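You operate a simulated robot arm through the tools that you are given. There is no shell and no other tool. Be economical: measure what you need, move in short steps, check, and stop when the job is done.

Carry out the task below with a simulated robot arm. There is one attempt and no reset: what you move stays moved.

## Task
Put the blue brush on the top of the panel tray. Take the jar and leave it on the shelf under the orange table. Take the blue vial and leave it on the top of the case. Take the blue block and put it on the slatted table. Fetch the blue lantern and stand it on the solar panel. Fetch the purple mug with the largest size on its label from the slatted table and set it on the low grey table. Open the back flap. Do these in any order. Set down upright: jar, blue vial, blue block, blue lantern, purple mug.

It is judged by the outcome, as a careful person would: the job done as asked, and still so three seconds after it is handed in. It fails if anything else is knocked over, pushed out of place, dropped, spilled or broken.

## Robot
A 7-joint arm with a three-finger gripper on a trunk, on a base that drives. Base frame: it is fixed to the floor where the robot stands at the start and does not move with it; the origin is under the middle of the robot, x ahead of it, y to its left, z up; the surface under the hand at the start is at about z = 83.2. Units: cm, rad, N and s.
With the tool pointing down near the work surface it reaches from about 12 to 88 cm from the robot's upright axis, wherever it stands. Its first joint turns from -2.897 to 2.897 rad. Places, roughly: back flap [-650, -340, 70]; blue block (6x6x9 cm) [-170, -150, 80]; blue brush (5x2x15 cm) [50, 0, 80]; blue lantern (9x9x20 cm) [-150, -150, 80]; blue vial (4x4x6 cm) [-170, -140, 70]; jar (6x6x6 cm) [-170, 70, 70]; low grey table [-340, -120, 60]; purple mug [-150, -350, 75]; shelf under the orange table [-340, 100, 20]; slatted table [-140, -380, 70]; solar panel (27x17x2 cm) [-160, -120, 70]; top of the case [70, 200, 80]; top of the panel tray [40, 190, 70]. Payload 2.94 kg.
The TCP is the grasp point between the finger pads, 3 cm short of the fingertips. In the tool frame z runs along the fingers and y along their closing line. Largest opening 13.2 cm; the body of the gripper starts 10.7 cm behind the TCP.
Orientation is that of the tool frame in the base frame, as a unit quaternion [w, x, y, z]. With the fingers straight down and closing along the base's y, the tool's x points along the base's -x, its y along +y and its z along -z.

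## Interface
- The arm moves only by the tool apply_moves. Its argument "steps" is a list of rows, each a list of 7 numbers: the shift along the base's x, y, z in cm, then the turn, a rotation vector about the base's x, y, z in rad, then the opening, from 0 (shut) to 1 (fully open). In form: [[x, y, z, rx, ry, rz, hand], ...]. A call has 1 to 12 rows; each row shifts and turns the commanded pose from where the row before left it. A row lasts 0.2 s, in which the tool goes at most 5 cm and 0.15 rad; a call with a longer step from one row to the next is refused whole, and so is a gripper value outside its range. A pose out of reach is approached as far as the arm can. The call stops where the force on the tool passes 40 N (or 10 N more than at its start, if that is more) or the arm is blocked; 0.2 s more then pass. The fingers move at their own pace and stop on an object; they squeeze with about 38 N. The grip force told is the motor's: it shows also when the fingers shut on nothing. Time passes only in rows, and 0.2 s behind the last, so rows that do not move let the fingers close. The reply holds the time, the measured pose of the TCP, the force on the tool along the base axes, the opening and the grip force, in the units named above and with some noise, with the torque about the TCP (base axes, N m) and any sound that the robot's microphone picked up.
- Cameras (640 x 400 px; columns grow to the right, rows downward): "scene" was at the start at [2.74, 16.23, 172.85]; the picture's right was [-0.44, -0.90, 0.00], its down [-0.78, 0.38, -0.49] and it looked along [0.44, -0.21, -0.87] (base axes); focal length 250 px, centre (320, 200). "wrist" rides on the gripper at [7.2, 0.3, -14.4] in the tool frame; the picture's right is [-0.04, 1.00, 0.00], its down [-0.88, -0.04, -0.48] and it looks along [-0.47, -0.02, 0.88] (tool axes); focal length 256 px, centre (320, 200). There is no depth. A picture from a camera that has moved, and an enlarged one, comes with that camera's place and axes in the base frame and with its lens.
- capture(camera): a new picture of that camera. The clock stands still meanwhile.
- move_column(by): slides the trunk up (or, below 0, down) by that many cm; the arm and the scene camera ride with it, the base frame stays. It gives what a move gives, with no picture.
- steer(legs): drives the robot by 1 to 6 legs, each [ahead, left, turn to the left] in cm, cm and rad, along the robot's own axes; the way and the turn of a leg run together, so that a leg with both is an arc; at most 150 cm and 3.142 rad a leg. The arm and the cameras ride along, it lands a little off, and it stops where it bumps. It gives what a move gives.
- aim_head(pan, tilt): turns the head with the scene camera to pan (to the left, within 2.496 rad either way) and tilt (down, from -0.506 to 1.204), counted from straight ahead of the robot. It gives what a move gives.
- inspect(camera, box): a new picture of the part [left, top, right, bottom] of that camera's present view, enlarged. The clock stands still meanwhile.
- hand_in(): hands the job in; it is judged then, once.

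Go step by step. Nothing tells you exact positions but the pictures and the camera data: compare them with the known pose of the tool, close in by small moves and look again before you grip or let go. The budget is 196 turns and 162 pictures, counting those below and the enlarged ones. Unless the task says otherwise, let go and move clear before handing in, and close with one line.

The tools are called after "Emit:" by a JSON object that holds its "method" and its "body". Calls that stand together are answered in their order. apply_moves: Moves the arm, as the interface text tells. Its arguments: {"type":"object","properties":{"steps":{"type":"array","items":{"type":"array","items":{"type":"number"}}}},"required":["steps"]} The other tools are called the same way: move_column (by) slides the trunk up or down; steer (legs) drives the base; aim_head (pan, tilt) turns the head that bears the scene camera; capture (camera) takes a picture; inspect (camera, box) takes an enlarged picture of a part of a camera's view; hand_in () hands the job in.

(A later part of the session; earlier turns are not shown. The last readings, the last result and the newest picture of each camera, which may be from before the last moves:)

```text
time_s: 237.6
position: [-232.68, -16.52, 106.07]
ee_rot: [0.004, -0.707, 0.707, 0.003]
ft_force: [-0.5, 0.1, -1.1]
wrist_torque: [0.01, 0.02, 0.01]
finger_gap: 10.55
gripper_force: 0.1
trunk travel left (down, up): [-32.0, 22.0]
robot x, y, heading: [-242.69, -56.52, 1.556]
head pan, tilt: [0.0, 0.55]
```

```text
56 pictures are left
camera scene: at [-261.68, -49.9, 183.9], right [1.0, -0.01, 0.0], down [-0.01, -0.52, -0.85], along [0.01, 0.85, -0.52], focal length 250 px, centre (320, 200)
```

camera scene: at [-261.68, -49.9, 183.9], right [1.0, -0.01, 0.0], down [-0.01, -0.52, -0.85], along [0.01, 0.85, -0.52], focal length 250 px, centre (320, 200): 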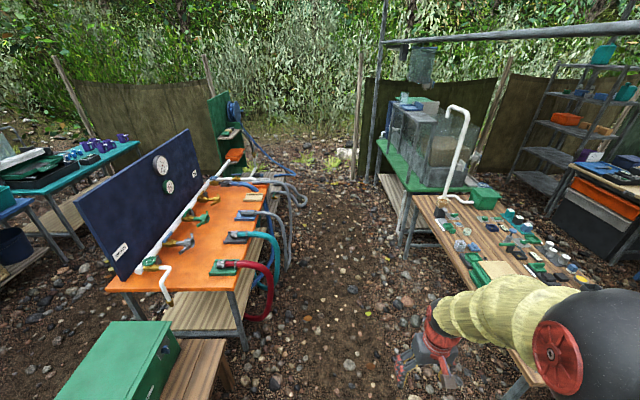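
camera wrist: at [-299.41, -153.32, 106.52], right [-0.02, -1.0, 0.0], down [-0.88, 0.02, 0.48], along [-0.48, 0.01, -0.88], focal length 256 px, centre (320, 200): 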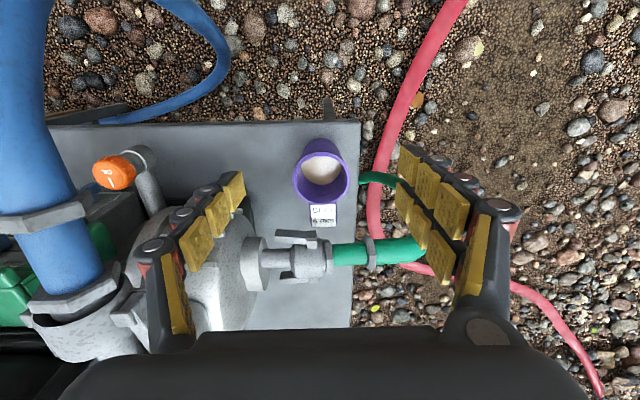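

The aisle is clear; orange table on the left, component table on the right. I look for the jar.

Emit:
{"method": "inspect", "body": {"camera": "scene", "box": [400, 170, 600, 300]}}

Emit:
{"method": "inspect", "body": {"camera": "scene", "box": [100, 170, 320, 350]}}

```text
3.08 times, centred on (500, 235) of scene
camera zoom: at [-261.68, -49.9, 183.9], right [1.0, -0.01, 0.0], down [-0.01, -0.52, -0.85], along [0.01, 0.85, -0.52], focal length 770 px, centre (-234, 92)
```

zoom: 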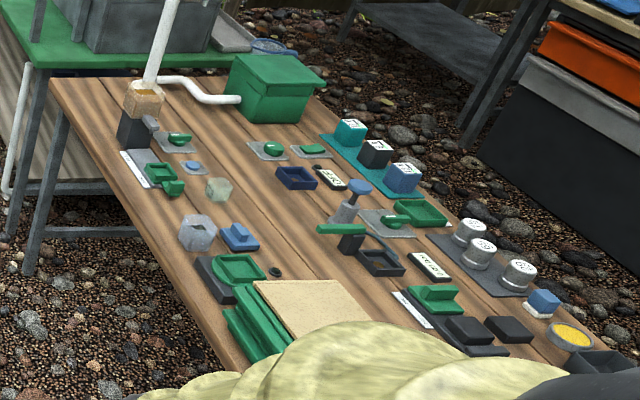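

```text
2.22 times, centred on (210, 260) of scene
camera zoom: at [-261.68, -49.9, 183.9], right [1.0, -0.01, 0.0], down [-0.01, -0.52, -0.85], along [0.01, 0.85, -0.52], focal length 556 px, centre (564, 67)
```

zoom: 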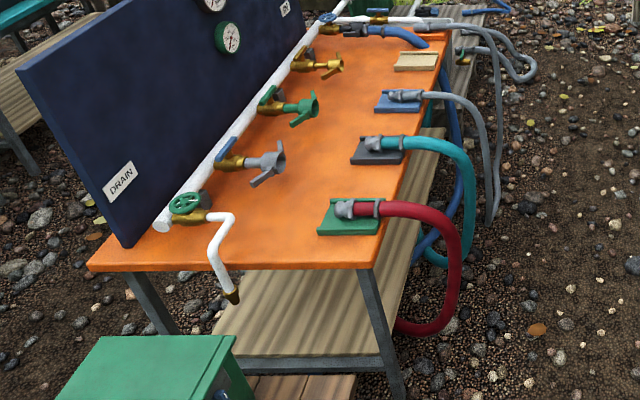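

The clear jar is at about (-171,70), 9 cm from the table's west edge. The shelf is under the orange table, so I'll grasp the jar with a near-horizontal tool. I drive next to it and face east.

Emit:
{"method": "steer", "body": {"legs": [[125, 0, 0], [0, 0, -1.556]]}}

Emit:
{"method": "aim_head", "body": {"pan": 0.0, "tilt": 0.8}}

Emit:
{"method": "capture", "body": {"camera": "scene"}}

Emit:
{"method": "capture", "body": {"camera": "wrist"}}

```text
time_s: 247.6
position: [-201.63, 58.55, 106.1]
ee_rot: [0.005, -0.007, 1.0, -0.001]
ft_force: [-0.1, -0.5, -0.4]
wrist_torque: [-0.03, 0.0, -0.03]
finger_gap: 10.53
gripper_force: 0.1
trunk travel left (down, up): [-32.0, 22.0]
robot x, y, heading: [-241.94, 68.07, 0.003]
head pan, tilt: [0.0, 0.55]
```

```text
time_s: 248.4
position: [-201.67, 58.57, 106.15]
ee_rot: [0.006, -0.008, 1.0, 0.0]
ft_force: [-0.7, -0.8, -0.5]
wrist_torque: [0.02, -0.02, 0.03]
finger_gap: 10.56
gripper_force: 0.2
trunk travel left (down, up): [-32.0, 22.0]
robot x, y, heading: [-241.5, 67.58, 0.005]
head pan, tilt: [0.0, 0.799]
```

```text
53 pictures are left
camera scene: at [-236.74, 86.82, 181.77], right [0.0, -1.0, 0.0], down [-0.72, 0.0, -0.7], along [0.7, 0.0, -0.72], focal length 250 px, centre (320, 200)
```

scene: 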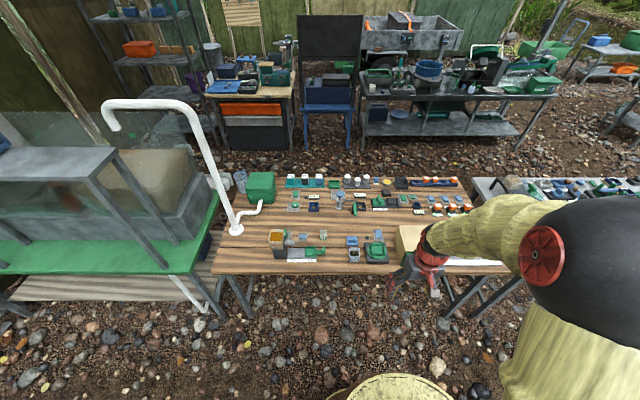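

```text
52 pictures are left
camera wrist: at [-208.98, 58.72, 120.4], right [0.03, 1.0, 0.0], down [0.87, -0.02, 0.48], along [0.48, -0.01, -0.87], focal length 256 px, centre (320, 200)
```

wrist: 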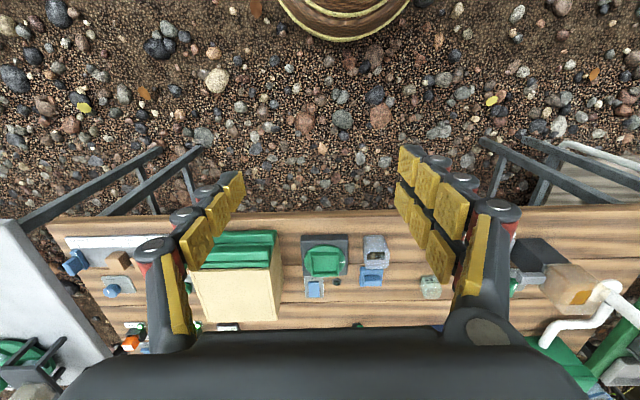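

Emit:
{"method": "inspect", "body": {"camera": "wrist", "box": [280, 200, 440, 310]}}

Emit:
{"method": "inspect", "body": {"camera": "scene", "box": [300, 210, 420, 300]}}

```text
3.64 times, centred on (360, 255) of wrist
camera zoom: at [-208.98, 58.72, 120.4], right [0.03, 1.0, 0.0], down [0.87, -0.02, 0.48], along [0.48, -0.01, -0.87], focal length 931 px, centre (174, 0)
```

zoom: 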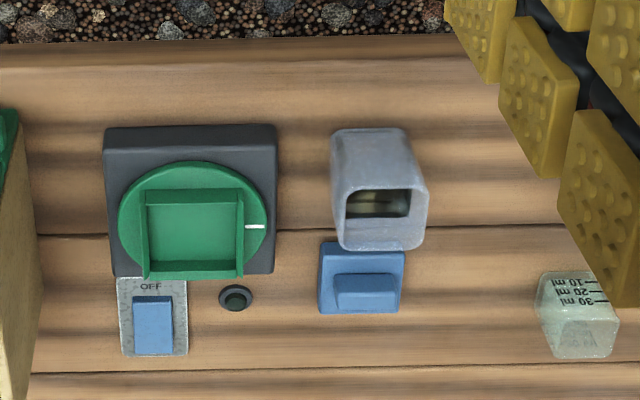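

```text
4.44 times, centred on (360, 255) of scene
camera zoom: at [-236.74, 86.82, 181.77], right [0.0, -1.0, 0.0], down [-0.72, 0.0, -0.7], along [0.7, 0.0, -0.72], focal length 1112 px, centre (142, -44)
```

zoom: 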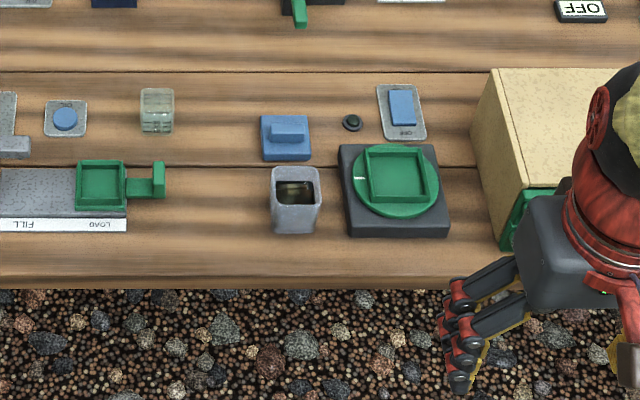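

The jar is an open cup at (-170.3,70.3), rim z≈78.5, with a tray 2 cm south of it (top z≈75.5). I drive a bit closer and tilt the tool nearly horizontal outside the table edge.

Emit:
{"method": "steer", "body": {"legs": [[5, 0, 0]]}}

Emit:
{"method": "apply_moves", "body": {"steps": [[0.6, 1.2, -2, 0, -0.136, 0, 0.8], [0.6, 1.2, -2, 0, -0.136, 0, 0.7], [0.6, 1.2, -2, 0, -0.136, 0, 0.6], [0.6, 1.2, -2, 0, -0.136, 0, 0.55], [0.6, 1.2, -2, 0, -0.136, 0, 0.55], [0.6, 1.2, -2, 0, -0.136, 0, 0.55], [0.6, 1.1, -2, 0, -0.136, 0, 0.55], [0.6, 1.1, -2, 0, -0.136, 0, 0.55], [0.6, 1.1, -2, 0, -0.136, 0, 0.55], [0.6, 1.1, -2, 0, -0.136, 0, 0.55], [0, 0, 0, 0, 0, 0, 0.55]]}}

```text
time_s: 249.3
position: [-196.48, 58.65, 106.05]
ee_rot: [0.004, -0.008, 1.0, -0.001]
ft_force: [0.4, 0.6, 0.3]
wrist_torque: [-0.01, 0.03, -0.01]
finger_gap: 10.54
gripper_force: 0.0
trunk travel left (down, up): [-32.0, 22.0]
robot x, y, heading: [-236.82, 67.69, 0.004]
head pan, tilt: [0.0, 0.799]
```

```text
time_s: 251.7
position: [-188.78, 69.62, 92.54]
ee_rot: [0.528, -0.015, 0.845, 0.086]
ft_force: [1.1, 0.2, -0.4]
wrist_torque: [0.0, 0.01, 0.02]
finger_gap: 7.25
gripper_force: 0.1
out of reach, approached as far as the arm can: row 5, 6, 8, 9, 10
trunk travel left (down, up): [-32.0, 22.0]
robot x, y, heading: [-236.4, 67.9, 0.007]
head pan, tilt: [0.0, 0.799]
```

Tilt reached 64°. I lower, which should free the wrist, then continue tilting.

Emit:
{"method": "apply_moves", "body": {"steps": [[0, 0, -3, 0, 0, 0, 0.55], [0, 0, -3, 0, 0, 0, 0.55], [0, 0, -3, 0, 0, 0, 0.55], [0, 0, -3, 0, 0, 0, 0.55], [0, 0, 0, 0, -0.08, 0, 0.55], [0, 0, 0, 0, -0.08, 0, 0.55], [0, 0, 0, 0, 0, 0, 0.55]]}}

```text
time_s: 253.3
position: [-180.44, 68.88, 85.46]
ee_rot: [0.591, -0.011, 0.801, 0.095]
ft_force: [-0.2, -0.4, 0.0]
wrist_torque: [0.0, -0.01, 0.02]
finger_gap: 7.28
gripper_force: 0.1
out of reach, approached as far as the arm can: row 1, 2, 3, 4, 5, 6
trunk travel left (down, up): [-32.0, 22.0]
robot x, y, heading: [-236.47, 67.55, 0.004]
head pan, tilt: [0.0, 0.799]
```

The tool is too near the robot for this tilt. I back the base 6 cm, lower the trunk 8 cm, and correct the yaw/roll.

Emit:
{"method": "steer", "body": {"legs": [[-7, 0, 0]]}}

Emit:
{"method": "move_column", "body": {"by": -8}}

Emit:
{"method": "apply_moves", "body": {"steps": [[0, 0.4, 0, -0.07, 0, -0.065, 0.55], [0, 0.4, 0, -0.07, 0, -0.065, 0.55], [0, 0.4, 0, 0, 0, 0, 0.55]]}}

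Emit:
{"method": "capture", "body": {"camera": "wrist"}}

Emit:
{"method": "inspect", "body": {"camera": "scene", "box": [280, 200, 440, 320]}}

```text
time_s: 254.3
position: [-187.6, 68.91, 85.46]
ee_rot: [0.591, -0.01, 0.801, 0.094]
ft_force: [-0.3, 0.9, -1.2]
wrist_torque: [0.01, 0.03, -0.02]
finger_gap: 7.23
gripper_force: 0.0
trunk travel left (down, up): [-32.0, 22.0]
robot x, y, heading: [-243.59, 67.85, 0.006]
head pan, tilt: [0.0, 0.799]
```

```text
time_s: 255.5
position: [-187.51, 68.76, 77.42]
ee_rot: [0.591, -0.01, 0.801, 0.094]
ft_force: [-0.1, -0.4, 0.0]
wrist_torque: [-0.02, 0.0, 0.02]
finger_gap: 7.27
gripper_force: 0.1
trunk travel left (down, up): [-24.0, 30.0]
robot x, y, heading: [-243.59, 67.59, 0.002]
head pan, tilt: [0.0, 0.799]
```

```text
time_s: 256.3
position: [-187.6, 69.14, 77.34]
ee_rot: [0.59, -0.012, 0.801, 0.097]
ft_force: [-0.3, -0.8, 0.3]
wrist_torque: [0.0, 0.0, 0.02]
finger_gap: 7.25
gripper_force: 0.0
out of reach, approached as far as the arm can: row 1, 2
trunk travel left (down, up): [-24.0, 30.0]
robot x, y, heading: [-243.44, 67.56, 0.004]
head pan, tilt: [0.0, 0.799]
```

```text
49 pictures are left
camera wrist: at [-203.39, 67.73, 74.66], right [-0.12, 0.98, 0.18], down [-0.18, -0.2, 0.96], along [0.98, 0.08, 0.2], focal length 256 px, centre (320, 200)
```

wrist: 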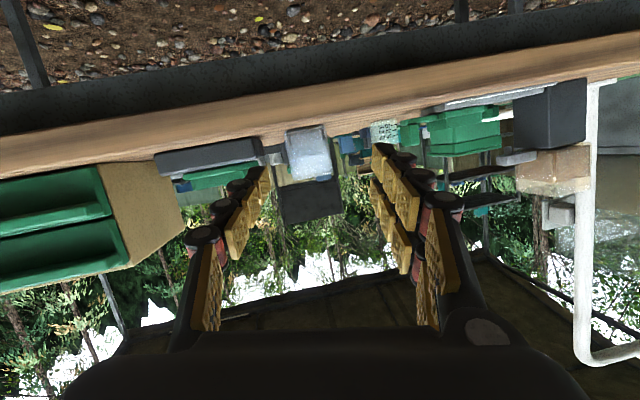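

```text
3.33 times, centred on (360, 260) of scene
camera zoom: at [-238.71, 86.81, 173.77], right [0.0, -1.0, 0.0], down [-0.72, 0.0, -0.7], along [0.7, 0.0, -0.72], focal length 834 px, centre (187, 0)
```

zoom: 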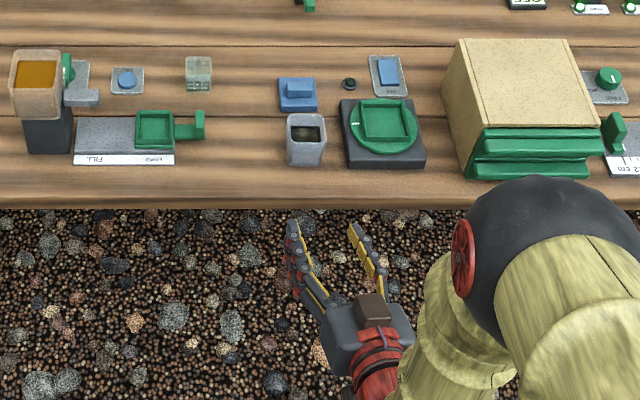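

The wrist is at its limit; a 50° tilt is enough anyway. I rotate back to a clean 50° tilt facing east, and line up with the jar.

Emit:
{"method": "apply_moves", "body": {"steps": [[0, 0.3, 0.8, -0.042, 0.099, -0.026, 0.55], [0, 0.3, 0.8, -0.042, 0.099, -0.026, 0.55], [0, 0.3, 0.8, -0.042, 0.099, -0.026, 0.55], [0, 0.3, 0.8, -0.042, 0.099, -0.026, 0.55], [0, 0, 0, 0, 0, 0, 0.55], [0, 0, 0, 0, 0, 0, 0.55]]}}

Emit:
{"method": "capture", "body": {"camera": "wrist"}}

```text
time_s: 257.7
position: [-186.85, 62.31, 82.04]
ee_rot: [0.42, 0.0, 0.908, 0.013]
ft_force: [0.0, -0.5, 0.1]
wrist_torque: [-0.03, 0.01, -0.01]
finger_gap: 7.27
gripper_force: 0.0
out of reach, approached as far as the arm can: row 1, 2, 3, 4
trunk travel left (down, up): [-24.0, 30.0]
robot x, y, heading: [-243.67, 68.06, 0.007]
head pan, tilt: [0.0, 0.799]
```

```text
47 pictures are left
camera wrist: at [-202.56, 62.41, 85.8], right [0.02, 1.0, 0.06], down [0.21, -0.06, 0.98], along [0.98, -0.01, -0.21], focal length 256 px, centre (320, 200)
```

wrist: 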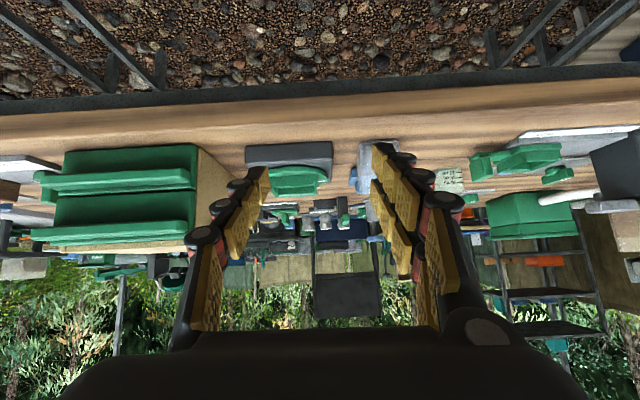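

Orientation is right now but y drifted to 62; shifting to the jar's line.

Emit:
{"method": "apply_moves", "body": {"steps": [[0, 4, 0, 0, 0, 0, 0.55], [0, 3.9, 0, 0, 0, 0, 0.55], [0, 0, 0, 0, 0, 0, 0.55], [0, 0, 0, 0, 0, 0, 0.55]]}}

Emit:
{"method": "capture", "body": {"camera": "wrist"}}

Emit:
{"method": "inspect", "body": {"camera": "scene", "box": [280, 200, 440, 320]}}

```text
time_s: 258.7
position: [-187.19, 63.01, 82.92]
ee_rot: [0.42, -0.004, 0.907, 0.013]
ft_force: [0.1, 0.2, 0.3]
wrist_torque: [0.0, -0.01, 0.02]
finger_gap: 7.25
gripper_force: 0.0
out of reach, approached as far as the arm can: row 1, 2
trunk travel left (down, up): [-24.0, 30.0]
robot x, y, heading: [-243.32, 67.72, 0.005]
head pan, tilt: [0.0, 0.799]
```

```text
46 pictures are left
camera wrist: at [-202.81, 62.87, 86.73], right [0.01, 1.0, 0.05], down [0.21, -0.05, 0.98], along [0.98, 0.0, -0.21], focal length 256 px, centre (320, 200)
```

wrist: 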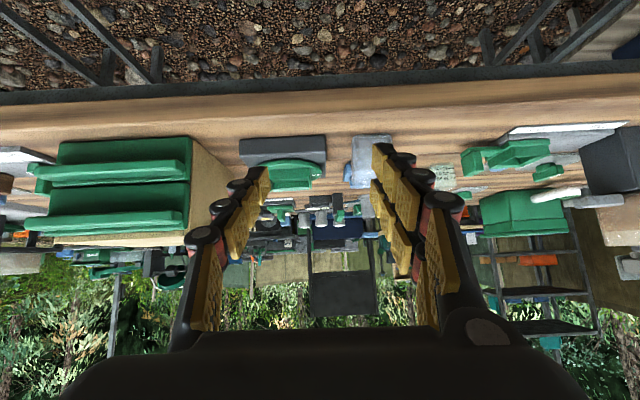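

```text
3.33 times, centred on (360, 260) of scene
camera zoom: at [-238.71, 86.81, 173.77], right [0.0, -1.0, 0.0], down [-0.72, 0.0, -0.7], along [0.7, 0.0, -0.72], focal length 834 px, centre (187, 0)
```

zoom: 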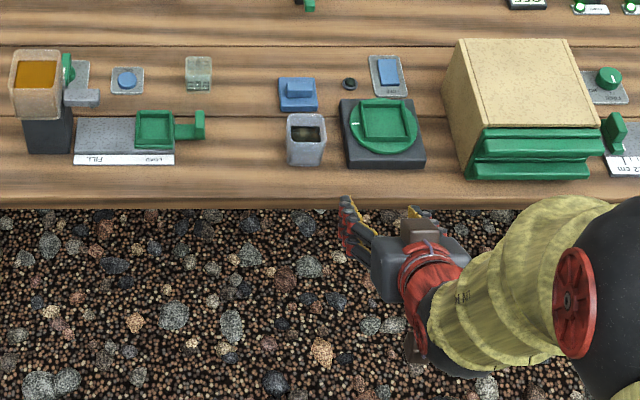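

The folded arm is at a limit sideways, so I use the base: strafe 7.3 cm left, then extend the arm forward partway.

Emit:
{"method": "steer", "body": {"legs": [[0, 7.3, 0]]}}

Emit:
{"method": "apply_moves", "body": {"steps": [[1.5, 0, -1, 0, 0, 0, 0.6], [1.5, 0, -1, 0, 0, 0, 0.6], [1.5, 0, -1, 0, 0, 0, 0.6], [1, 0, -1, 0, 0, 0, 0.6], [0, 0, 0, 0, 0, 0, 0.6]]}}

Emit:
{"method": "capture", "body": {"camera": "wrist"}}

```text
time_s: 259.7
position: [-187.2, 70.33, 82.94]
ee_rot: [0.421, -0.004, 0.907, 0.012]
ft_force: [-0.1, -0.7, -0.4]
wrist_torque: [-0.03, -0.03, 0.04]
finger_gap: 7.3
gripper_force: 0.1
trunk travel left (down, up): [-24.0, 30.0]
robot x, y, heading: [-243.27, 75.38, 0.006]
head pan, tilt: [0.0, 0.799]
```

```text
time_s: 260.9
position: [-181.63, 70.01, 78.98]
ee_rot: [0.42, -0.008, 0.907, 0.016]
ft_force: [1.2, -0.2, -0.2]
wrist_torque: [0.0, 0.01, -0.01]
finger_gap: 7.9
gripper_force: 0.0
out of reach, approached as far as the arm can: row 4
trunk travel left (down, up): [-24.0, 30.0]
robot x, y, heading: [-243.4, 75.34, 0.004]
head pan, tilt: [0.0, 0.799]
```

```text
44 pictures are left
camera wrist: at [-197.32, 69.69, 82.72], right [0.0, 1.0, 0.05], down [0.21, -0.05, 0.98], along [0.98, 0.01, -0.21], focal length 256 px, centre (320, 200)
```

wrist: 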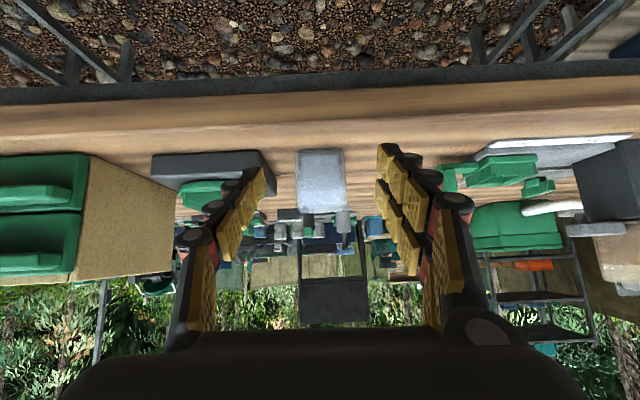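

The jar is centred between the fingers. I narrow slightly, keep above the tray height, advance around the jar, and close.

Emit:
{"method": "apply_moves", "body": {"steps": [[2, 0.1, 0, 0, 0, 0, 0.56], [2, 0.1, 0, 0, 0, 0, 0.56], [2, 0, -0.2, 0, 0, 0, 0.56], [2, 0, -0.2, 0, 0, 0, 0.56], [2, 0, 0, 0, 0, 0, 0.56], [1.6, 0, 0, 0, 0, 0, 0.56], [0, 0, 0, 0, 0, 0, 0.56]]}}

Emit:
{"method": "capture", "body": {"camera": "wrist"}}

Emit:
{"method": "inspect", "body": {"camera": "scene", "box": [300, 200, 420, 300]}}

```text
time_s: 262.5
position: [-170.48, 68.4, 78.46]
ee_rot: [0.42, -0.01, 0.907, 0.016]
ft_force: [0.9, 0.8, 0.2]
wrist_torque: [-0.01, 0.0, -0.01]
finger_gap: 7.38
gripper_force: 0.1
out of reach, approached as far as the arm can: row 2, 3, 5
trunk travel left (down, up): [-24.0, 30.0]
robot x, y, heading: [-243.49, 74.88, 0.005]
head pan, tilt: [0.0, 0.799]
```

```text
43 pictures are left
camera wrist: at [-186.11, 68.07, 82.26], right [0.0, 1.0, 0.05], down [0.21, -0.05, 0.98], along [0.98, 0.01, -0.21], focal length 256 px, centre (320, 200)
```

wrist: 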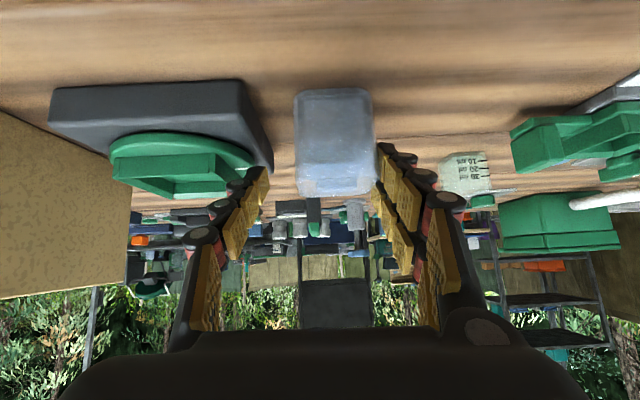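

```text
4.00 times, centred on (360, 250) of scene
camera zoom: at [-238.68, 94.22, 173.77], right [0.0, -1.0, 0.0], down [-0.72, 0.0, -0.7], along [0.7, 0.0, -0.72], focal length 1001 px, centre (160, 0)
```

zoom: 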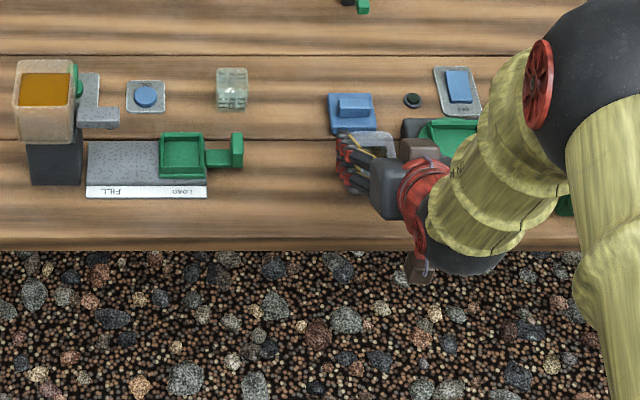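

The tool drifted to y=68.4, so the jar sits near the right finger. I nudge the base 1.3 cm left to centre it.

Emit:
{"method": "steer", "body": {"legs": [[0, 1.4, 0]]}}

Emit:
{"method": "capture", "body": {"camera": "wrist"}}

```text
time_s: 263.3
position: [-170.56, 69.69, 78.45]
ee_rot: [0.42, -0.01, 0.907, 0.016]
ft_force: [0.2, 0.2, 0.5]
wrist_torque: [-0.03, -0.01, 0.01]
finger_gap: 7.39
gripper_force: 0.1
trunk travel left (down, up): [-24.0, 30.0]
robot x, y, heading: [-243.95, 76.18, 0.0]
head pan, tilt: [0.0, 0.799]
```

```text
41 pictures are left
camera wrist: at [-186.13, 69.48, 82.27], right [0.0, 1.0, 0.05], down [0.21, -0.05, 0.98], along [0.98, 0.01, -0.21], focal length 256 px, centre (320, 200)
```

wrist: 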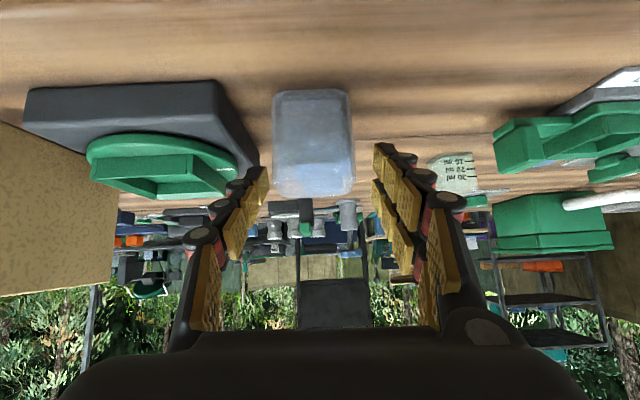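

Well centred. Closing on the jar.

Emit:
{"method": "apply_moves", "body": {"steps": [[0, 0, 0, 0, 0, 0, 0.5], [0, 0, 0, 0, 0, 0, 0.4], [0, 0, 0, 0, 0, 0, 0.2], [0, 0, 0, 0, 0, 0, 0], [0, 0, 0, 0, 0, 0, 0], [0, 0, 0, 0, 0, 0, 0]]}}

```text
time_s: 264.7
position: [-170.42, 69.82, 78.57]
ee_rot: [0.421, -0.01, 0.907, 0.016]
ft_force: [0.8, -1.1, 3.0]
wrist_torque: [-0.13, 0.01, -0.02]
finger_gap: 5.13
gripper_force: 37.9
trunk travel left (down, up): [-24.0, 30.0]
robot x, y, heading: [-243.5, 76.69, 0.004]
head pan, tilt: [0.0, 0.799]
```

Gripped at 5.1 cm. I lift with the trunk and check.

Emit:
{"method": "move_column", "body": {"by": 14}}

Emit:
{"method": "capture", "body": {"camera": "wrist"}}

```text
time_s: 266.4
position: [-170.47, 69.82, 92.4]
ee_rot: [0.421, -0.009, 0.907, 0.015]
ft_force: [-0.7, 0.1, -2.1]
wrist_torque: [-0.01, 0.01, -0.01]
finger_gap: 5.1
gripper_force: 37.7
trunk travel left (down, up): [-38.0, 16.0]
robot x, y, heading: [-243.4, 76.63, 0.001]
head pan, tilt: [0.0, 0.799]
```

```text
40 pictures are left
camera wrist: at [-186.13, 69.48, 96.23], right [0.0, 1.0, 0.05], down [0.21, -0.05, 0.98], along [0.98, 0.01, -0.21], focal length 256 px, centre (320, 200)
```

wrist: 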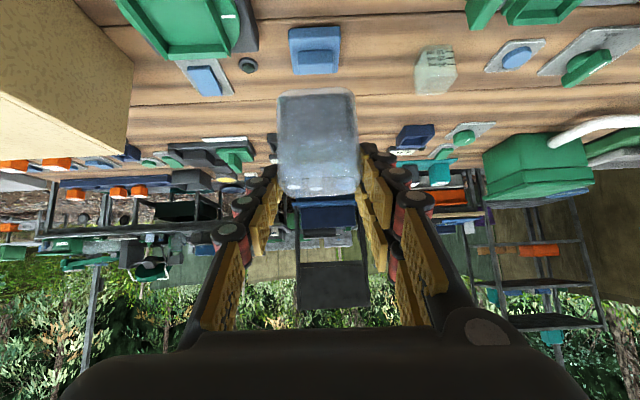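

Jar is secured. I raise the trunk, move forward a bit, turn around clockwise to face the orange table, and look at the gaps between hoses.

Emit:
{"method": "move_column", "body": {"by": 14}}

Emit:
{"method": "steer", "body": {"legs": [[24, 0, 0], [0, 0, -3.14]]}}

Emit:
{"method": "aim_head", "body": {"pan": 0.0, "tilt": 0.75}}

Emit:
{"method": "capture", "body": {"camera": "scene"}}

Emit:
{"method": "capture", "body": {"camera": "wrist"}}

```text
time_s: 268.0
position: [-170.49, 69.75, 106.42]
ee_rot: [0.42, -0.01, 0.907, 0.016]
ft_force: [0.1, -0.3, -1.8]
wrist_torque: [0.01, 0.0, 0.0]
finger_gap: 5.13
gripper_force: 37.9
trunk travel left (down, up): [-52.0, 2.0]
robot x, y, heading: [-243.65, 76.94, 0.001]
head pan, tilt: [0.0, 0.799]
```

```text
time_s: 277.2
position: [-292.73, 83.99, 106.54]
ee_rot: [0.013, 0.907, 0.005, -0.42]
ft_force: [-0.1, 0.2, -2.2]
wrist_torque: [0.01, -0.02, 0.03]
finger_gap: 5.11
gripper_force: 38.2
trunk travel left (down, up): [-52.0, 2.0]
robot x, y, heading: [-220.13, 76.72, 3.136]
head pan, tilt: [0.0, 0.799]
```

```text
time_s: 277.8
position: [-292.83, 84.04, 106.48]
ee_rot: [0.014, 0.907, 0.005, -0.42]
ft_force: [0.1, -0.8, -1.8]
wrist_torque: [-0.03, -0.03, -0.03]
finger_gap: 5.1
gripper_force: 37.8
trunk travel left (down, up): [-52.0, 2.0]
robot x, y, heading: [-219.14, 76.42, 3.135]
head pan, tilt: [0.0, 0.75]
```

```text
39 pictures are left
camera scene: at [-225.51, 57.77, 202.16], right [0.01, 1.0, 0.0], down [0.68, -0.01, -0.73], along [-0.73, 0.01, -0.68], focal length 250 px, centre (320, 200)
```

scene: 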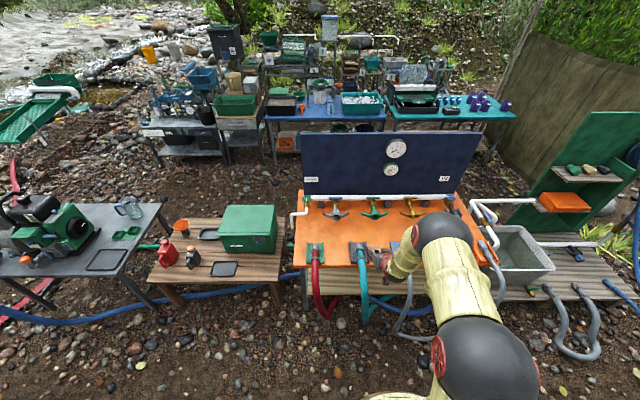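

```text
38 pictures are left
camera wrist: at [-277.14, 84.17, 110.26], right [-0.01, -1.0, 0.05], down [-0.21, 0.05, 0.98], along [-0.98, 0.0, -0.21], focal length 256 px, centre (320, 200)
```

wrist: 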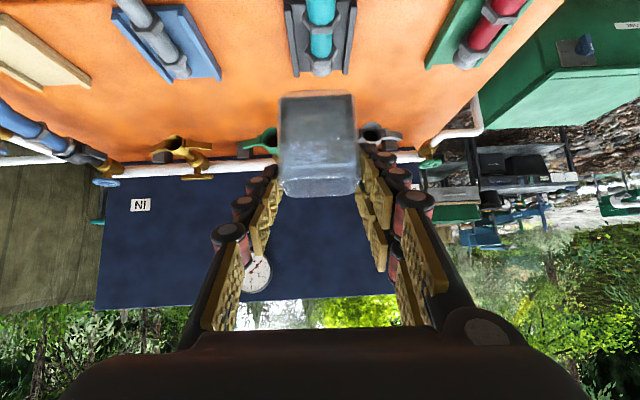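

Emit:
{"method": "inspect", "body": {"camera": "scene", "box": [270, 180, 450, 340]}}

```text
2.50 times, centred on (360, 260) of scene
camera zoom: at [-225.51, 57.77, 202.16], right [0.01, 1.0, 0.0], down [0.68, -0.01, -0.73], along [-0.73, 0.01, -0.68], focal length 626 px, centre (220, 50)
```

zoom: 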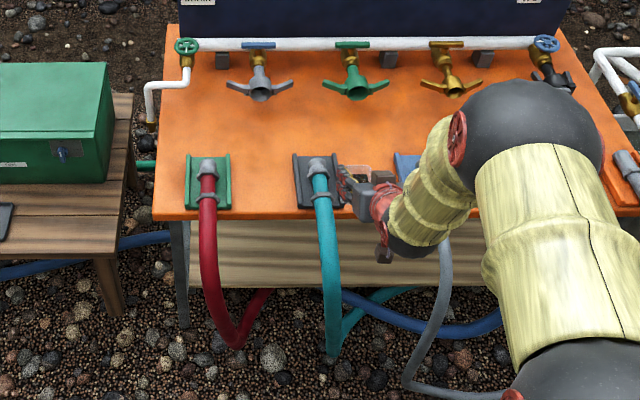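

Between the red (y≈54–60) and teal (y≈82+) hoses there is a 21 cm gap centred at y≈70.5; the shelf edge is at x≈-315, z≈20. I align and lower the trunk fully.

Emit:
{"method": "steer", "body": {"legs": [[0, 13.5, 0]]}}

Emit:
{"method": "move_column", "body": {"by": -50}}

Emit:
{"method": "apply_moves", "body": {"steps": [[0, 0, -2.5, 0, 0, 0, 0], [0, 0, -2.5, 0, 0, 0, 0], [0, 0, -2.5, 0, 0, 0, 0], [0, 0, -2.5, 0, 0, 0, 0], [0, 0, -2.5, 0, 0, 0, 0], [0, 0, 0, 0, 0, 0, 0]]}}

Emit:
{"method": "capture", "body": {"camera": "wrist"}}

```text
time_s: 279.1
position: [-292.86, 70.35, 106.45]
ee_rot: [0.013, 0.907, 0.006, -0.42]
ft_force: [-0.4, -1.7, -1.2]
wrist_torque: [0.04, -0.03, -0.07]
finger_gap: 5.1
gripper_force: 38.2
trunk travel left (down, up): [-52.0, 2.0]
robot x, y, heading: [-219.95, 63.24, 3.137]
head pan, tilt: [0.0, 0.75]
```

```text
refused: -50 is not a number from -40 to 40
```

```text
time_s: 280.5
position: [-292.95, 70.62, 93.82]
ee_rot: [0.014, 0.908, 0.006, -0.42]
ft_force: [0.1, -0.5, -0.7]
wrist_torque: [-0.03, 0.04, 0.0]
finger_gap: 5.1
gripper_force: 37.6
trunk travel left (down, up): [-52.0, 2.0]
robot x, y, heading: [-219.66, 62.84, 3.135]
head pan, tilt: [0.0, 0.75]
```

```text
36 pictures are left
camera wrist: at [-277.33, 70.59, 97.8], right [-0.01, -1.0, 0.05], down [-0.21, 0.05, 0.98], along [-0.98, 0.0, -0.21], focal length 256 px, centre (320, 200)
```

wrist: 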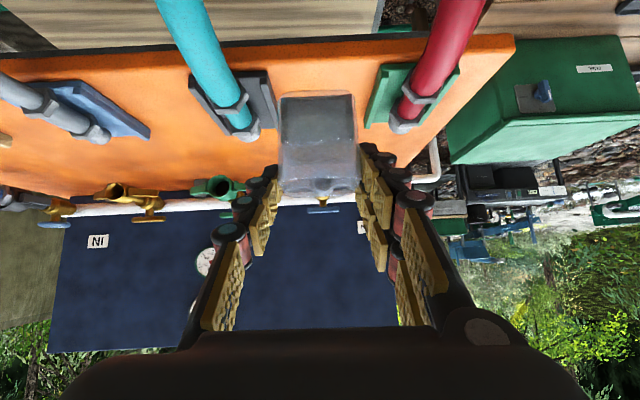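

The jar is centred between the hoses and outside the tabletop edge. Lowering the trunk 40 cm.

Emit:
{"method": "move_column", "body": {"by": -40}}

Emit:
{"method": "capture", "body": {"camera": "wrist"}}

Emit:
{"method": "capture", "body": {"camera": "scene"}}

```text
time_s: 284.4
position: [-292.97, 70.5, 54.03]
ee_rot: [0.014, 0.907, 0.006, -0.42]
ft_force: [-0.4, -0.1, -0.7]
wrist_torque: [-0.01, -0.04, 0.03]
finger_gap: 5.1
gripper_force: 38.1
trunk travel left (down, up): [-12.0, 42.0]
robot x, y, heading: [-219.69, 62.95, 3.137]
head pan, tilt: [0.0, 0.75]
```

```text
35 pictures are left
camera wrist: at [-277.34, 70.59, 57.82], right [-0.01, -1.0, 0.05], down [-0.21, 0.05, 0.98], along [-0.98, 0.0, -0.21], focal length 256 px, centre (320, 200)
```

wrist: 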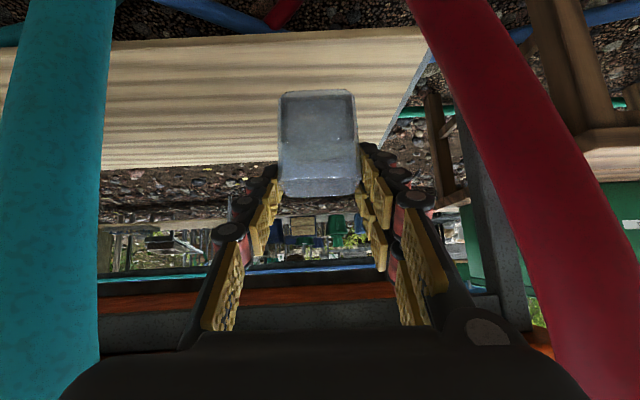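

```text
34 pictures are left
camera scene: at [-225.58, 44.22, 162.17], right [0.01, 1.0, 0.0], down [0.68, 0.0, -0.73], along [-0.73, 0.01, -0.68], focal length 250 px, centre (320, 200)
```

scene: 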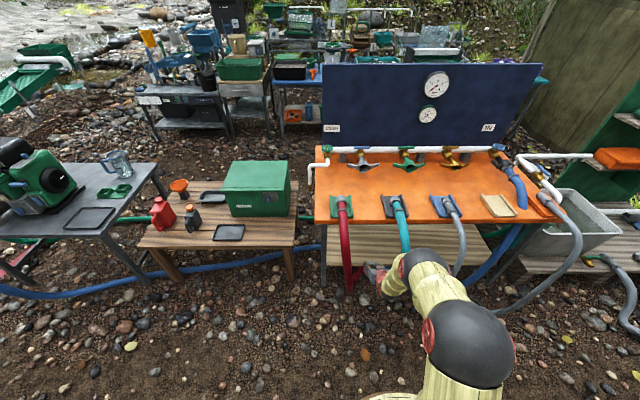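

Clear on both sides. I lower the rest to just above shelf height, still outside.

Emit:
{"method": "move_column", "body": {"by": -11.5}}

Emit:
{"method": "apply_moves", "body": {"steps": [[0, 0, -2.5, 0, 0, 0, 0], [0, 0, -2.5, 0, 0, 0, 0], [0, 0, -2.5, 0, 0, 0, 0], [0, 0, -2.5, 0, 0, 0, 0], [0, 0, -2.5, 0, 0, 0, 0], [0, 0, -1.5, 0, 0, 0, 0], [0, 0, 0, 0, 0, 0, 0]]}}

Emit:
{"method": "capture", "body": {"camera": "wrist"}}

```text
time_s: 285.8
position: [-292.96, 70.56, 42.57]
ee_rot: [0.014, 0.907, 0.006, -0.42]
ft_force: [0.0, 0.2, -1.2]
wrist_torque: [-0.03, -0.01, 0.01]
finger_gap: 5.1
gripper_force: 37.6
trunk travel left (down, up): [-0.5, 53.5]
robot x, y, heading: [-220.18, 63.03, 3.138]
head pan, tilt: [0.0, 0.75]
```

```text
time_s: 287.4
position: [-293.04, 70.45, 28.63]
ee_rot: [0.013, 0.907, 0.005, -0.42]
ft_force: [0.2, -0.4, -2.0]
wrist_torque: [0.01, -0.04, -0.05]
finger_gap: 5.14
gripper_force: 37.6
trunk travel left (down, up): [-0.5, 53.5]
robot x, y, heading: [-219.68, 63.16, 3.136]
head pan, tilt: [0.0, 0.75]
```

```text
33 pictures are left
camera wrist: at [-277.33, 70.53, 32.25], right [-0.01, -1.0, 0.05], down [-0.21, 0.05, 0.98], along [-0.98, -0.01, -0.21], focal length 256 px, centre (320, 200)
```

wrist: 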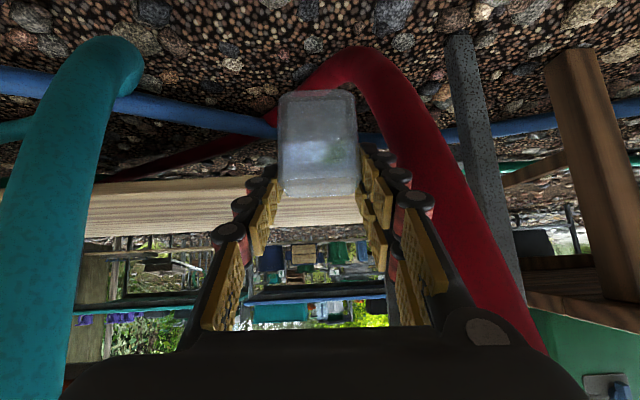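

Everything is clear. I raise 1.5 cm, shift slightly north, and drive the base forward so the jar goes in over the shelf.

Emit:
{"method": "apply_moves", "body": {"steps": [[0, 0, 1.5, 0, 0, 0, 0], [0, 0, 0, 0, 0, 0, 0]]}}

Emit:
{"method": "steer", "body": {"legs": [[0, -2.5, 0], [20, 0, 0]]}}

Emit:
{"method": "capture", "body": {"camera": "wrist"}}

```text
time_s: 288.0
position: [-292.94, 70.6, 30.03]
ee_rot: [0.014, 0.907, 0.005, -0.42]
ft_force: [0.9, -0.6, -1.7]
wrist_torque: [0.02, -0.03, 0.0]
finger_gap: 5.13
gripper_force: 37.9
trunk travel left (down, up): [-0.5, 53.5]
robot x, y, heading: [-219.94, 63.14, 3.137]
head pan, tilt: [0.0, 0.75]
```

```text
time_s: 290.0
position: [-313.04, 73.14, 30.01]
ee_rot: [0.014, 0.907, 0.005, -0.421]
ft_force: [-0.1, 0.0, -1.9]
wrist_torque: [-0.02, -0.02, 0.0]
finger_gap: 5.12
gripper_force: 38.0
trunk travel left (down, up): [-0.5, 53.5]
robot x, y, heading: [-239.82, 66.02, 3.137]
head pan, tilt: [0.0, 0.75]
```

```text
32 pictures are left
camera wrist: at [-297.47, 73.16, 33.82], right [-0.01, -1.0, 0.05], down [-0.21, 0.05, 0.98], along [-0.98, -0.01, -0.21], focal length 256 px, centre (320, 200)
```

wrist: 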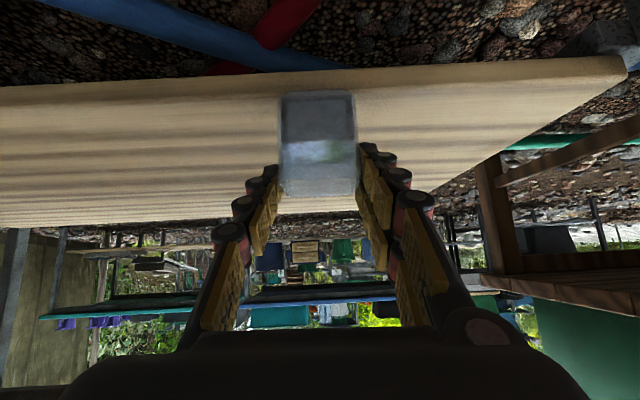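

Over the shelf now. I go 8 cm further in, then lower gently.

Emit:
{"method": "steer", "body": {"legs": [[8.5, 0, 0]]}}

Emit:
{"method": "apply_moves", "body": {"steps": [[0, 0, -0.8, 0, 0, 0, 0], [0, 0, -0.8, 0, 0, 0, 0], [0, 0, -0.6, 0, 0, 0, 0], [0, 0, -0.4, 0, 0, 0, 0], [0, 0, 0, 0, 0, 0, 0]]}}

Emit:
{"method": "capture", "body": {"camera": "wrist"}}

```text
time_s: 291.1
position: [-321.7, 73.07, 29.95]
ee_rot: [0.014, 0.908, 0.007, -0.419]
ft_force: [0.0, -0.4, -2.0]
wrist_torque: [0.02, 0.0, 0.0]
finger_gap: 5.11
gripper_force: 38.2
trunk travel left (down, up): [-0.5, 53.5]
robot x, y, heading: [-248.79, 65.52, 3.143]
head pan, tilt: [0.0, 0.75]
```

```text
time_s: 292.3
position: [-322.16, 73.08, 28.09]
ee_rot: [0.014, 0.905, 0.008, -0.426]
ft_force: [-7.4, 0.9, 30.7]
wrist_torque: [0.43, 0.87, -0.03]
finger_gap: 5.12
gripper_force: 38.3
trunk travel left (down, up): [-0.5, 53.5]
robot x, y, heading: [-248.71, 65.97, 3.133]
head pan, tilt: [0.0, 0.75]
```

```text
31 pictures are left
camera wrist: at [-306.52, 73.16, 31.62], right [0.0, -1.0, 0.05], down [-0.2, 0.05, 0.98], along [-0.98, -0.01, -0.2], focal length 256 px, centre (320, 200)
```

wrist: 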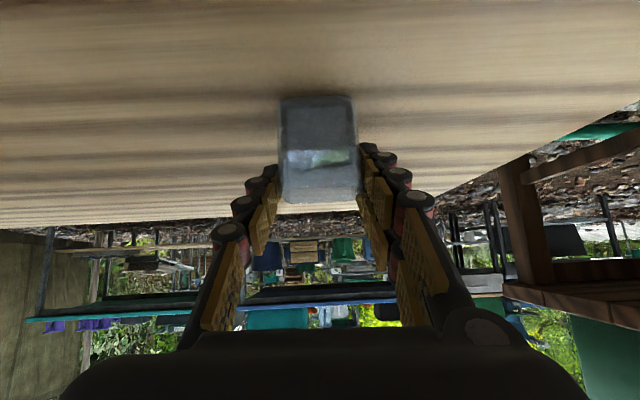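

Contact with the shelf. I relax, release, and back the base straight out.

Emit:
{"method": "apply_moves", "body": {"steps": [[0, 0, 0.45, 0, 0, 0, 0], [0, 0, 0, 0, 0, 0, 0.42], [0, 0, 0, 0, 0, 0, 0.5], [0, 0, 0, 0, 0, 0, 0.56], [0, 0, 0, 0, 0, 0, 0.58], [0, 0, 0, 0, 0, 0, 0.58]]}}

Emit:
{"method": "steer", "body": {"legs": [[-25, 0, 0]]}}

Emit:
{"method": "capture", "body": {"camera": "wrist"}}

```text
time_s: 293.7
position: [-321.71, 72.92, 27.86]
ee_rot: [0.015, 0.907, 0.007, -0.42]
ft_force: [0.0, 0.2, -0.1]
wrist_torque: [-0.01, 0.01, 0.01]
finger_gap: 7.65
gripper_force: 0.0
trunk travel left (down, up): [-0.5, 53.5]
robot x, y, heading: [-248.63, 65.84, 3.139]
head pan, tilt: [0.0, 0.75]
```

```text
time_s: 295.6
position: [-296.33, 73.19, 27.91]
ee_rot: [0.014, 0.907, 0.005, -0.42]
ft_force: [0.2, 0.3, 0.0]
wrist_torque: [0.0, 0.01, -0.03]
finger_gap: 7.67
gripper_force: 0.1
trunk travel left (down, up): [-0.5, 53.5]
robot x, y, heading: [-223.06, 65.84, 3.132]
head pan, tilt: [0.0, 0.75]
```

```text
30 pictures are left
camera wrist: at [-280.71, 73.17, 31.65], right [-0.01, -1.0, 0.05], down [-0.21, 0.05, 0.98], along [-0.98, 0.0, -0.21], focal length 256 px, centre (320, 200)
```

wrist: 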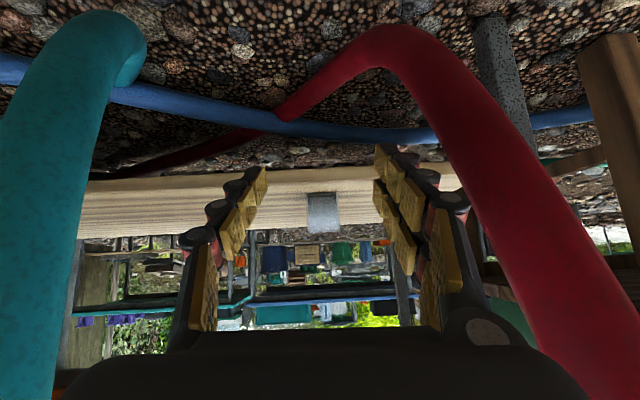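

The jar stands on the shelf. I back off, raise the trunk and bring the tool back to vertical.

Emit:
{"method": "steer", "body": {"legs": [[-9, 0, 0]]}}

Emit:
{"method": "move_column", "body": {"by": 38}}

Emit:
{"method": "apply_moves", "body": {"steps": [[1, 0, 3, 0, -0.12, 0, 0.6], [1, 0, 3, 0, -0.12, 0, 0.6], [2, 0, 3, 0, -0.12, 0, 0.6], [2, 0, 3, 0, -0.12, 0, 0.6], [3, 0, 3, 0, -0.12, 0, 0.6], [3, 0, 3, 0, -0.12, 0, 0.6], [3, 0, 3, 0, -0.12, 0, 0.6], [4, 0, 2, 0, 0, 0, 0.6], [4, 0, 1, 0, 0, 0, 0.6], [4, 0, 0, 0, 0, 0, 0.6], [4, 0, 0, 0, 0, 0, 0.6]]}}

```text
time_s: 296.7
position: [-287.22, 73.01, 27.95]
ee_rot: [0.012, 0.907, 0.004, -0.421]
ft_force: [-0.1, -0.6, -0.6]
wrist_torque: [0.0, 0.0, -0.01]
finger_gap: 7.65
gripper_force: 0.1
trunk travel left (down, up): [-0.5, 53.5]
robot x, y, heading: [-213.74, 65.7, 3.132]
head pan, tilt: [0.0, 0.75]
```

```text
time_s: 300.3
position: [-287.28, 73.09, 65.91]
ee_rot: [0.013, 0.907, 0.004, -0.421]
ft_force: [0.9, 1.0, -0.4]
wrist_torque: [0.02, 0.04, 0.0]
finger_gap: 7.66
gripper_force: 0.1
trunk travel left (down, up): [-38.5, 15.5]
robot x, y, heading: [-214.03, 65.63, 3.132]
head pan, tilt: [0.0, 0.75]
```

```text
time_s: 301.8
position: [-262.24, 69.21, 76.16]
ee_rot: [0.06, 0.997, -0.045, 0.033]
ft_force: [-1.0, 1.1, 0.6]
wrist_torque: [0.03, -0.1, 0.05]
finger_gap: 7.89
gripper_force: 0.2
out of reach, approached as far as the arm can: row 6
trunk travel left (down, up): [-38.5, 15.5]
robot x, y, heading: [-214.0, 65.53, 3.13]
head pan, tilt: [0.0, 0.75]
stopped in row 7: the force on the tool passed its limit at 46 N (the readings are from after the stop); the commanded pose is now the measured one
```

The call stopped on a force spike; I check what is around the arm.

Emit:
{"method": "capture", "body": {"camera": "scene"}}

```text
29 pictures are left
camera scene: at [-219.97, 46.67, 188.64], right [0.01, 1.0, 0.0], down [0.68, -0.01, -0.73], along [-0.73, 0.01, -0.68], focal length 250 px, centre (320, 200)
```

scene: 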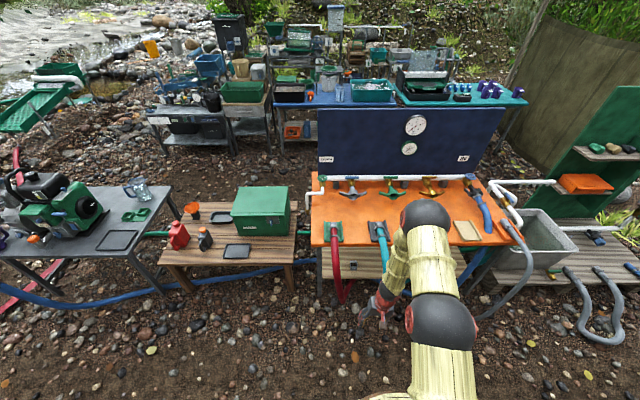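

The arm is just folded awkwardly near the robot; nothing appears disturbed. I raise the trunk, then straighten the tool and raise the arm.

Emit:
{"method": "move_column", "body": {"by": 15}}

Emit:
{"method": "apply_moves", "body": {"steps": [[0, 0, 2, 0.06, 0.03, 0.04, 0.6], [0, 0, 2, 0.06, 0.03, 0.04, 0.6], [0, 0, 3, 0, 0, 0, 0.6], [1, 0, 3, 0, 0, 0, 0.6], [2, 0, 3, 0, 0, 0, 0.6], [2, 0, 3, 0, 0, 0, 0.6], [2, 0, 3, 0, 0, 0, 0.6], [0, 0, 0, 0, 0, 0, 0.6]]}}

```text
time_s: 303.6
position: [-262.78, 69.29, 91.54]
ee_rot: [0.059, 0.997, -0.045, 0.027]
ft_force: [-0.2, -1.4, -0.7]
wrist_torque: [-0.02, 0.0, 0.0]
finger_gap: 7.93
gripper_force: 0.0
trunk travel left (down, up): [-53.5, 0.5]
robot x, y, heading: [-213.97, 65.42, 3.132]
head pan, tilt: [0.0, 0.75]
```

```text
time_s: 305.4
position: [-255.65, 69.28, 109.98]
ee_rot: [0.0, 1.0, -0.005, -0.004]
ft_force: [-0.2, -0.3, -0.1]
wrist_torque: [0.01, -0.05, -0.01]
finger_gap: 7.92
gripper_force: 0.0
out of reach, approached as far as the arm can: row 3, 4
trunk travel left (down, up): [-53.5, 0.5]
robot x, y, heading: [-214.26, 65.6, 3.137]
head pan, tilt: [0.0, 0.75]
```

Tool is vertical again. I drive south down the aisle and look west toward the back flap.

Emit:
{"method": "steer", "body": {"legs": [[0, 0, 1.571], [145, -14, 0], [90, -8, 0]]}}

Emit:
{"method": "aim_head", "body": {"pan": -1.1, "tilt": 0.35}}

Emit:
{"method": "capture", "body": {"camera": "scene"}}

```text
time_s: 320.8
position: [-251.21, -210.92, 110.02]
ee_rot: [0.002, 0.718, 0.696, -0.003]
ft_force: [0.3, -0.1, -0.3]
wrist_torque: [0.01, -0.02, -0.02]
finger_gap: 7.93
gripper_force: 0.0
trunk travel left (down, up): [-53.5, 0.5]
robot x, y, heading: [-246.63, -169.84, -1.597]
head pan, tilt: [0.0, 0.75]
```

```text
time_s: 322.1
position: [-251.14, -211.04, 109.97]
ee_rot: [0.002, 0.718, 0.696, -0.003]
ft_force: [0.1, 0.5, -0.4]
wrist_torque: [-0.01, 0.03, -0.01]
finger_gap: 7.93
gripper_force: 0.1
trunk travel left (down, up): [-53.5, 0.5]
robot x, y, heading: [-246.6, -169.67, -1.597]
head pan, tilt: [-1.1, 0.351]
```

```text
28 pictures are left
camera scene: at [-236.11, -171.17, 207.23], right [-0.43, 0.9, 0.0], down [0.31, 0.15, -0.94], along [-0.85, -0.4, -0.34], focal length 250 px, centre (320, 200)
```

scene: 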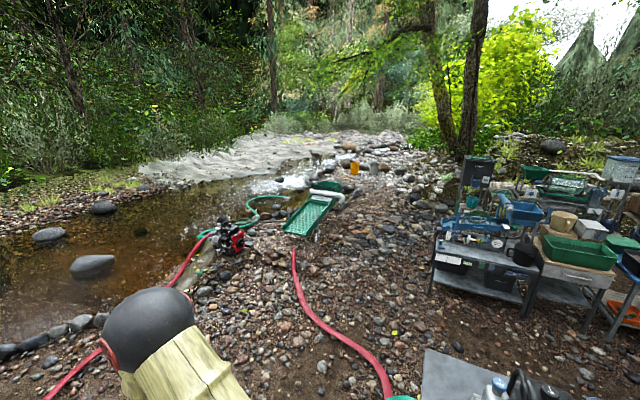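

Emit:
{"method": "inspect", "body": {"camera": "scene", "box": [240, 150, 440, 275]}}

Emit:
{"method": "inspect", "body": {"camera": "scene", "box": [420, 140, 640, 290]}}

```text
3.20 times, centred on (340, 212) of scene
camera zoom: at [-236.11, -171.17, 207.23], right [-0.43, 0.9, 0.0], down [0.31, 0.15, -0.94], along [-0.85, -0.4, -0.34], focal length 801 px, centre (256, 160)
```

zoom: 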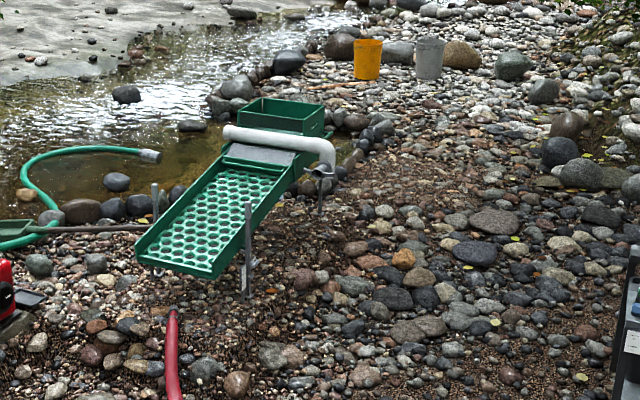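

```text
2.67 times, centred on (530, 215) of scene
camera zoom: at [-236.11, -171.17, 207.23], right [-0.43, 0.9, 0.0], down [0.31, 0.15, -0.94], along [-0.85, -0.4, -0.34], focal length 667 px, centre (-240, 160)
```

zoom: 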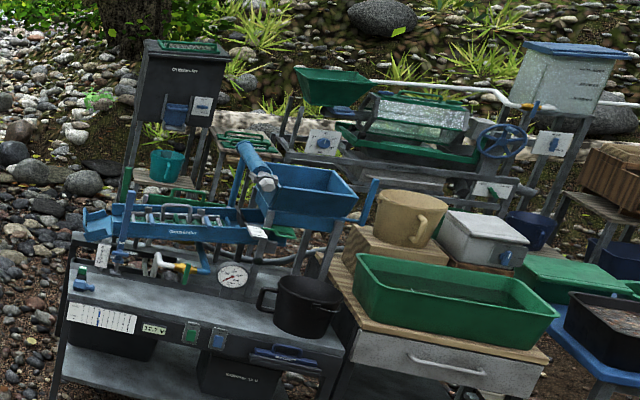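

The header box of the green sluice at about (-668,-355) should carry the back flap. A red hose lies across the way on the ground; I face west and try to pass slowly, watching for a bump.

Emit:
{"method": "steer", "body": {"legs": [[0, 0, -1.545], [30, 10, 0]]}}

Emit:
{"method": "steer", "body": {"legs": [[40, 20, 0]]}}

```text
time_s: 328.0
position: [-318.3, -175.15, 109.9]
ee_rot: [-0.001, 1.0, -0.01, -0.002]
ft_force: [-0.7, -0.5, -0.8]
wrist_torque: [-0.02, -0.06, 0.01]
finger_gap: 7.91
gripper_force: 0.1
trunk travel left (down, up): [-53.5, 0.5]
robot x, y, heading: [-276.75, -179.19, 3.128]
head pan, tilt: [-1.1, 0.351]
```

```text
time_s: 330.7
position: [-359.06, -194.29, 109.95]
ee_rot: [-0.001, 1.0, -0.011, -0.002]
ft_force: [0.4, 0.2, -0.1]
wrist_torque: [0.03, -0.04, 0.0]
finger_gap: 7.93
gripper_force: 0.0
trunk travel left (down, up): [-53.5, 0.5]
robot x, y, heading: [-317.66, -198.33, 3.124]
head pan, tilt: [-1.1, 0.351]
```

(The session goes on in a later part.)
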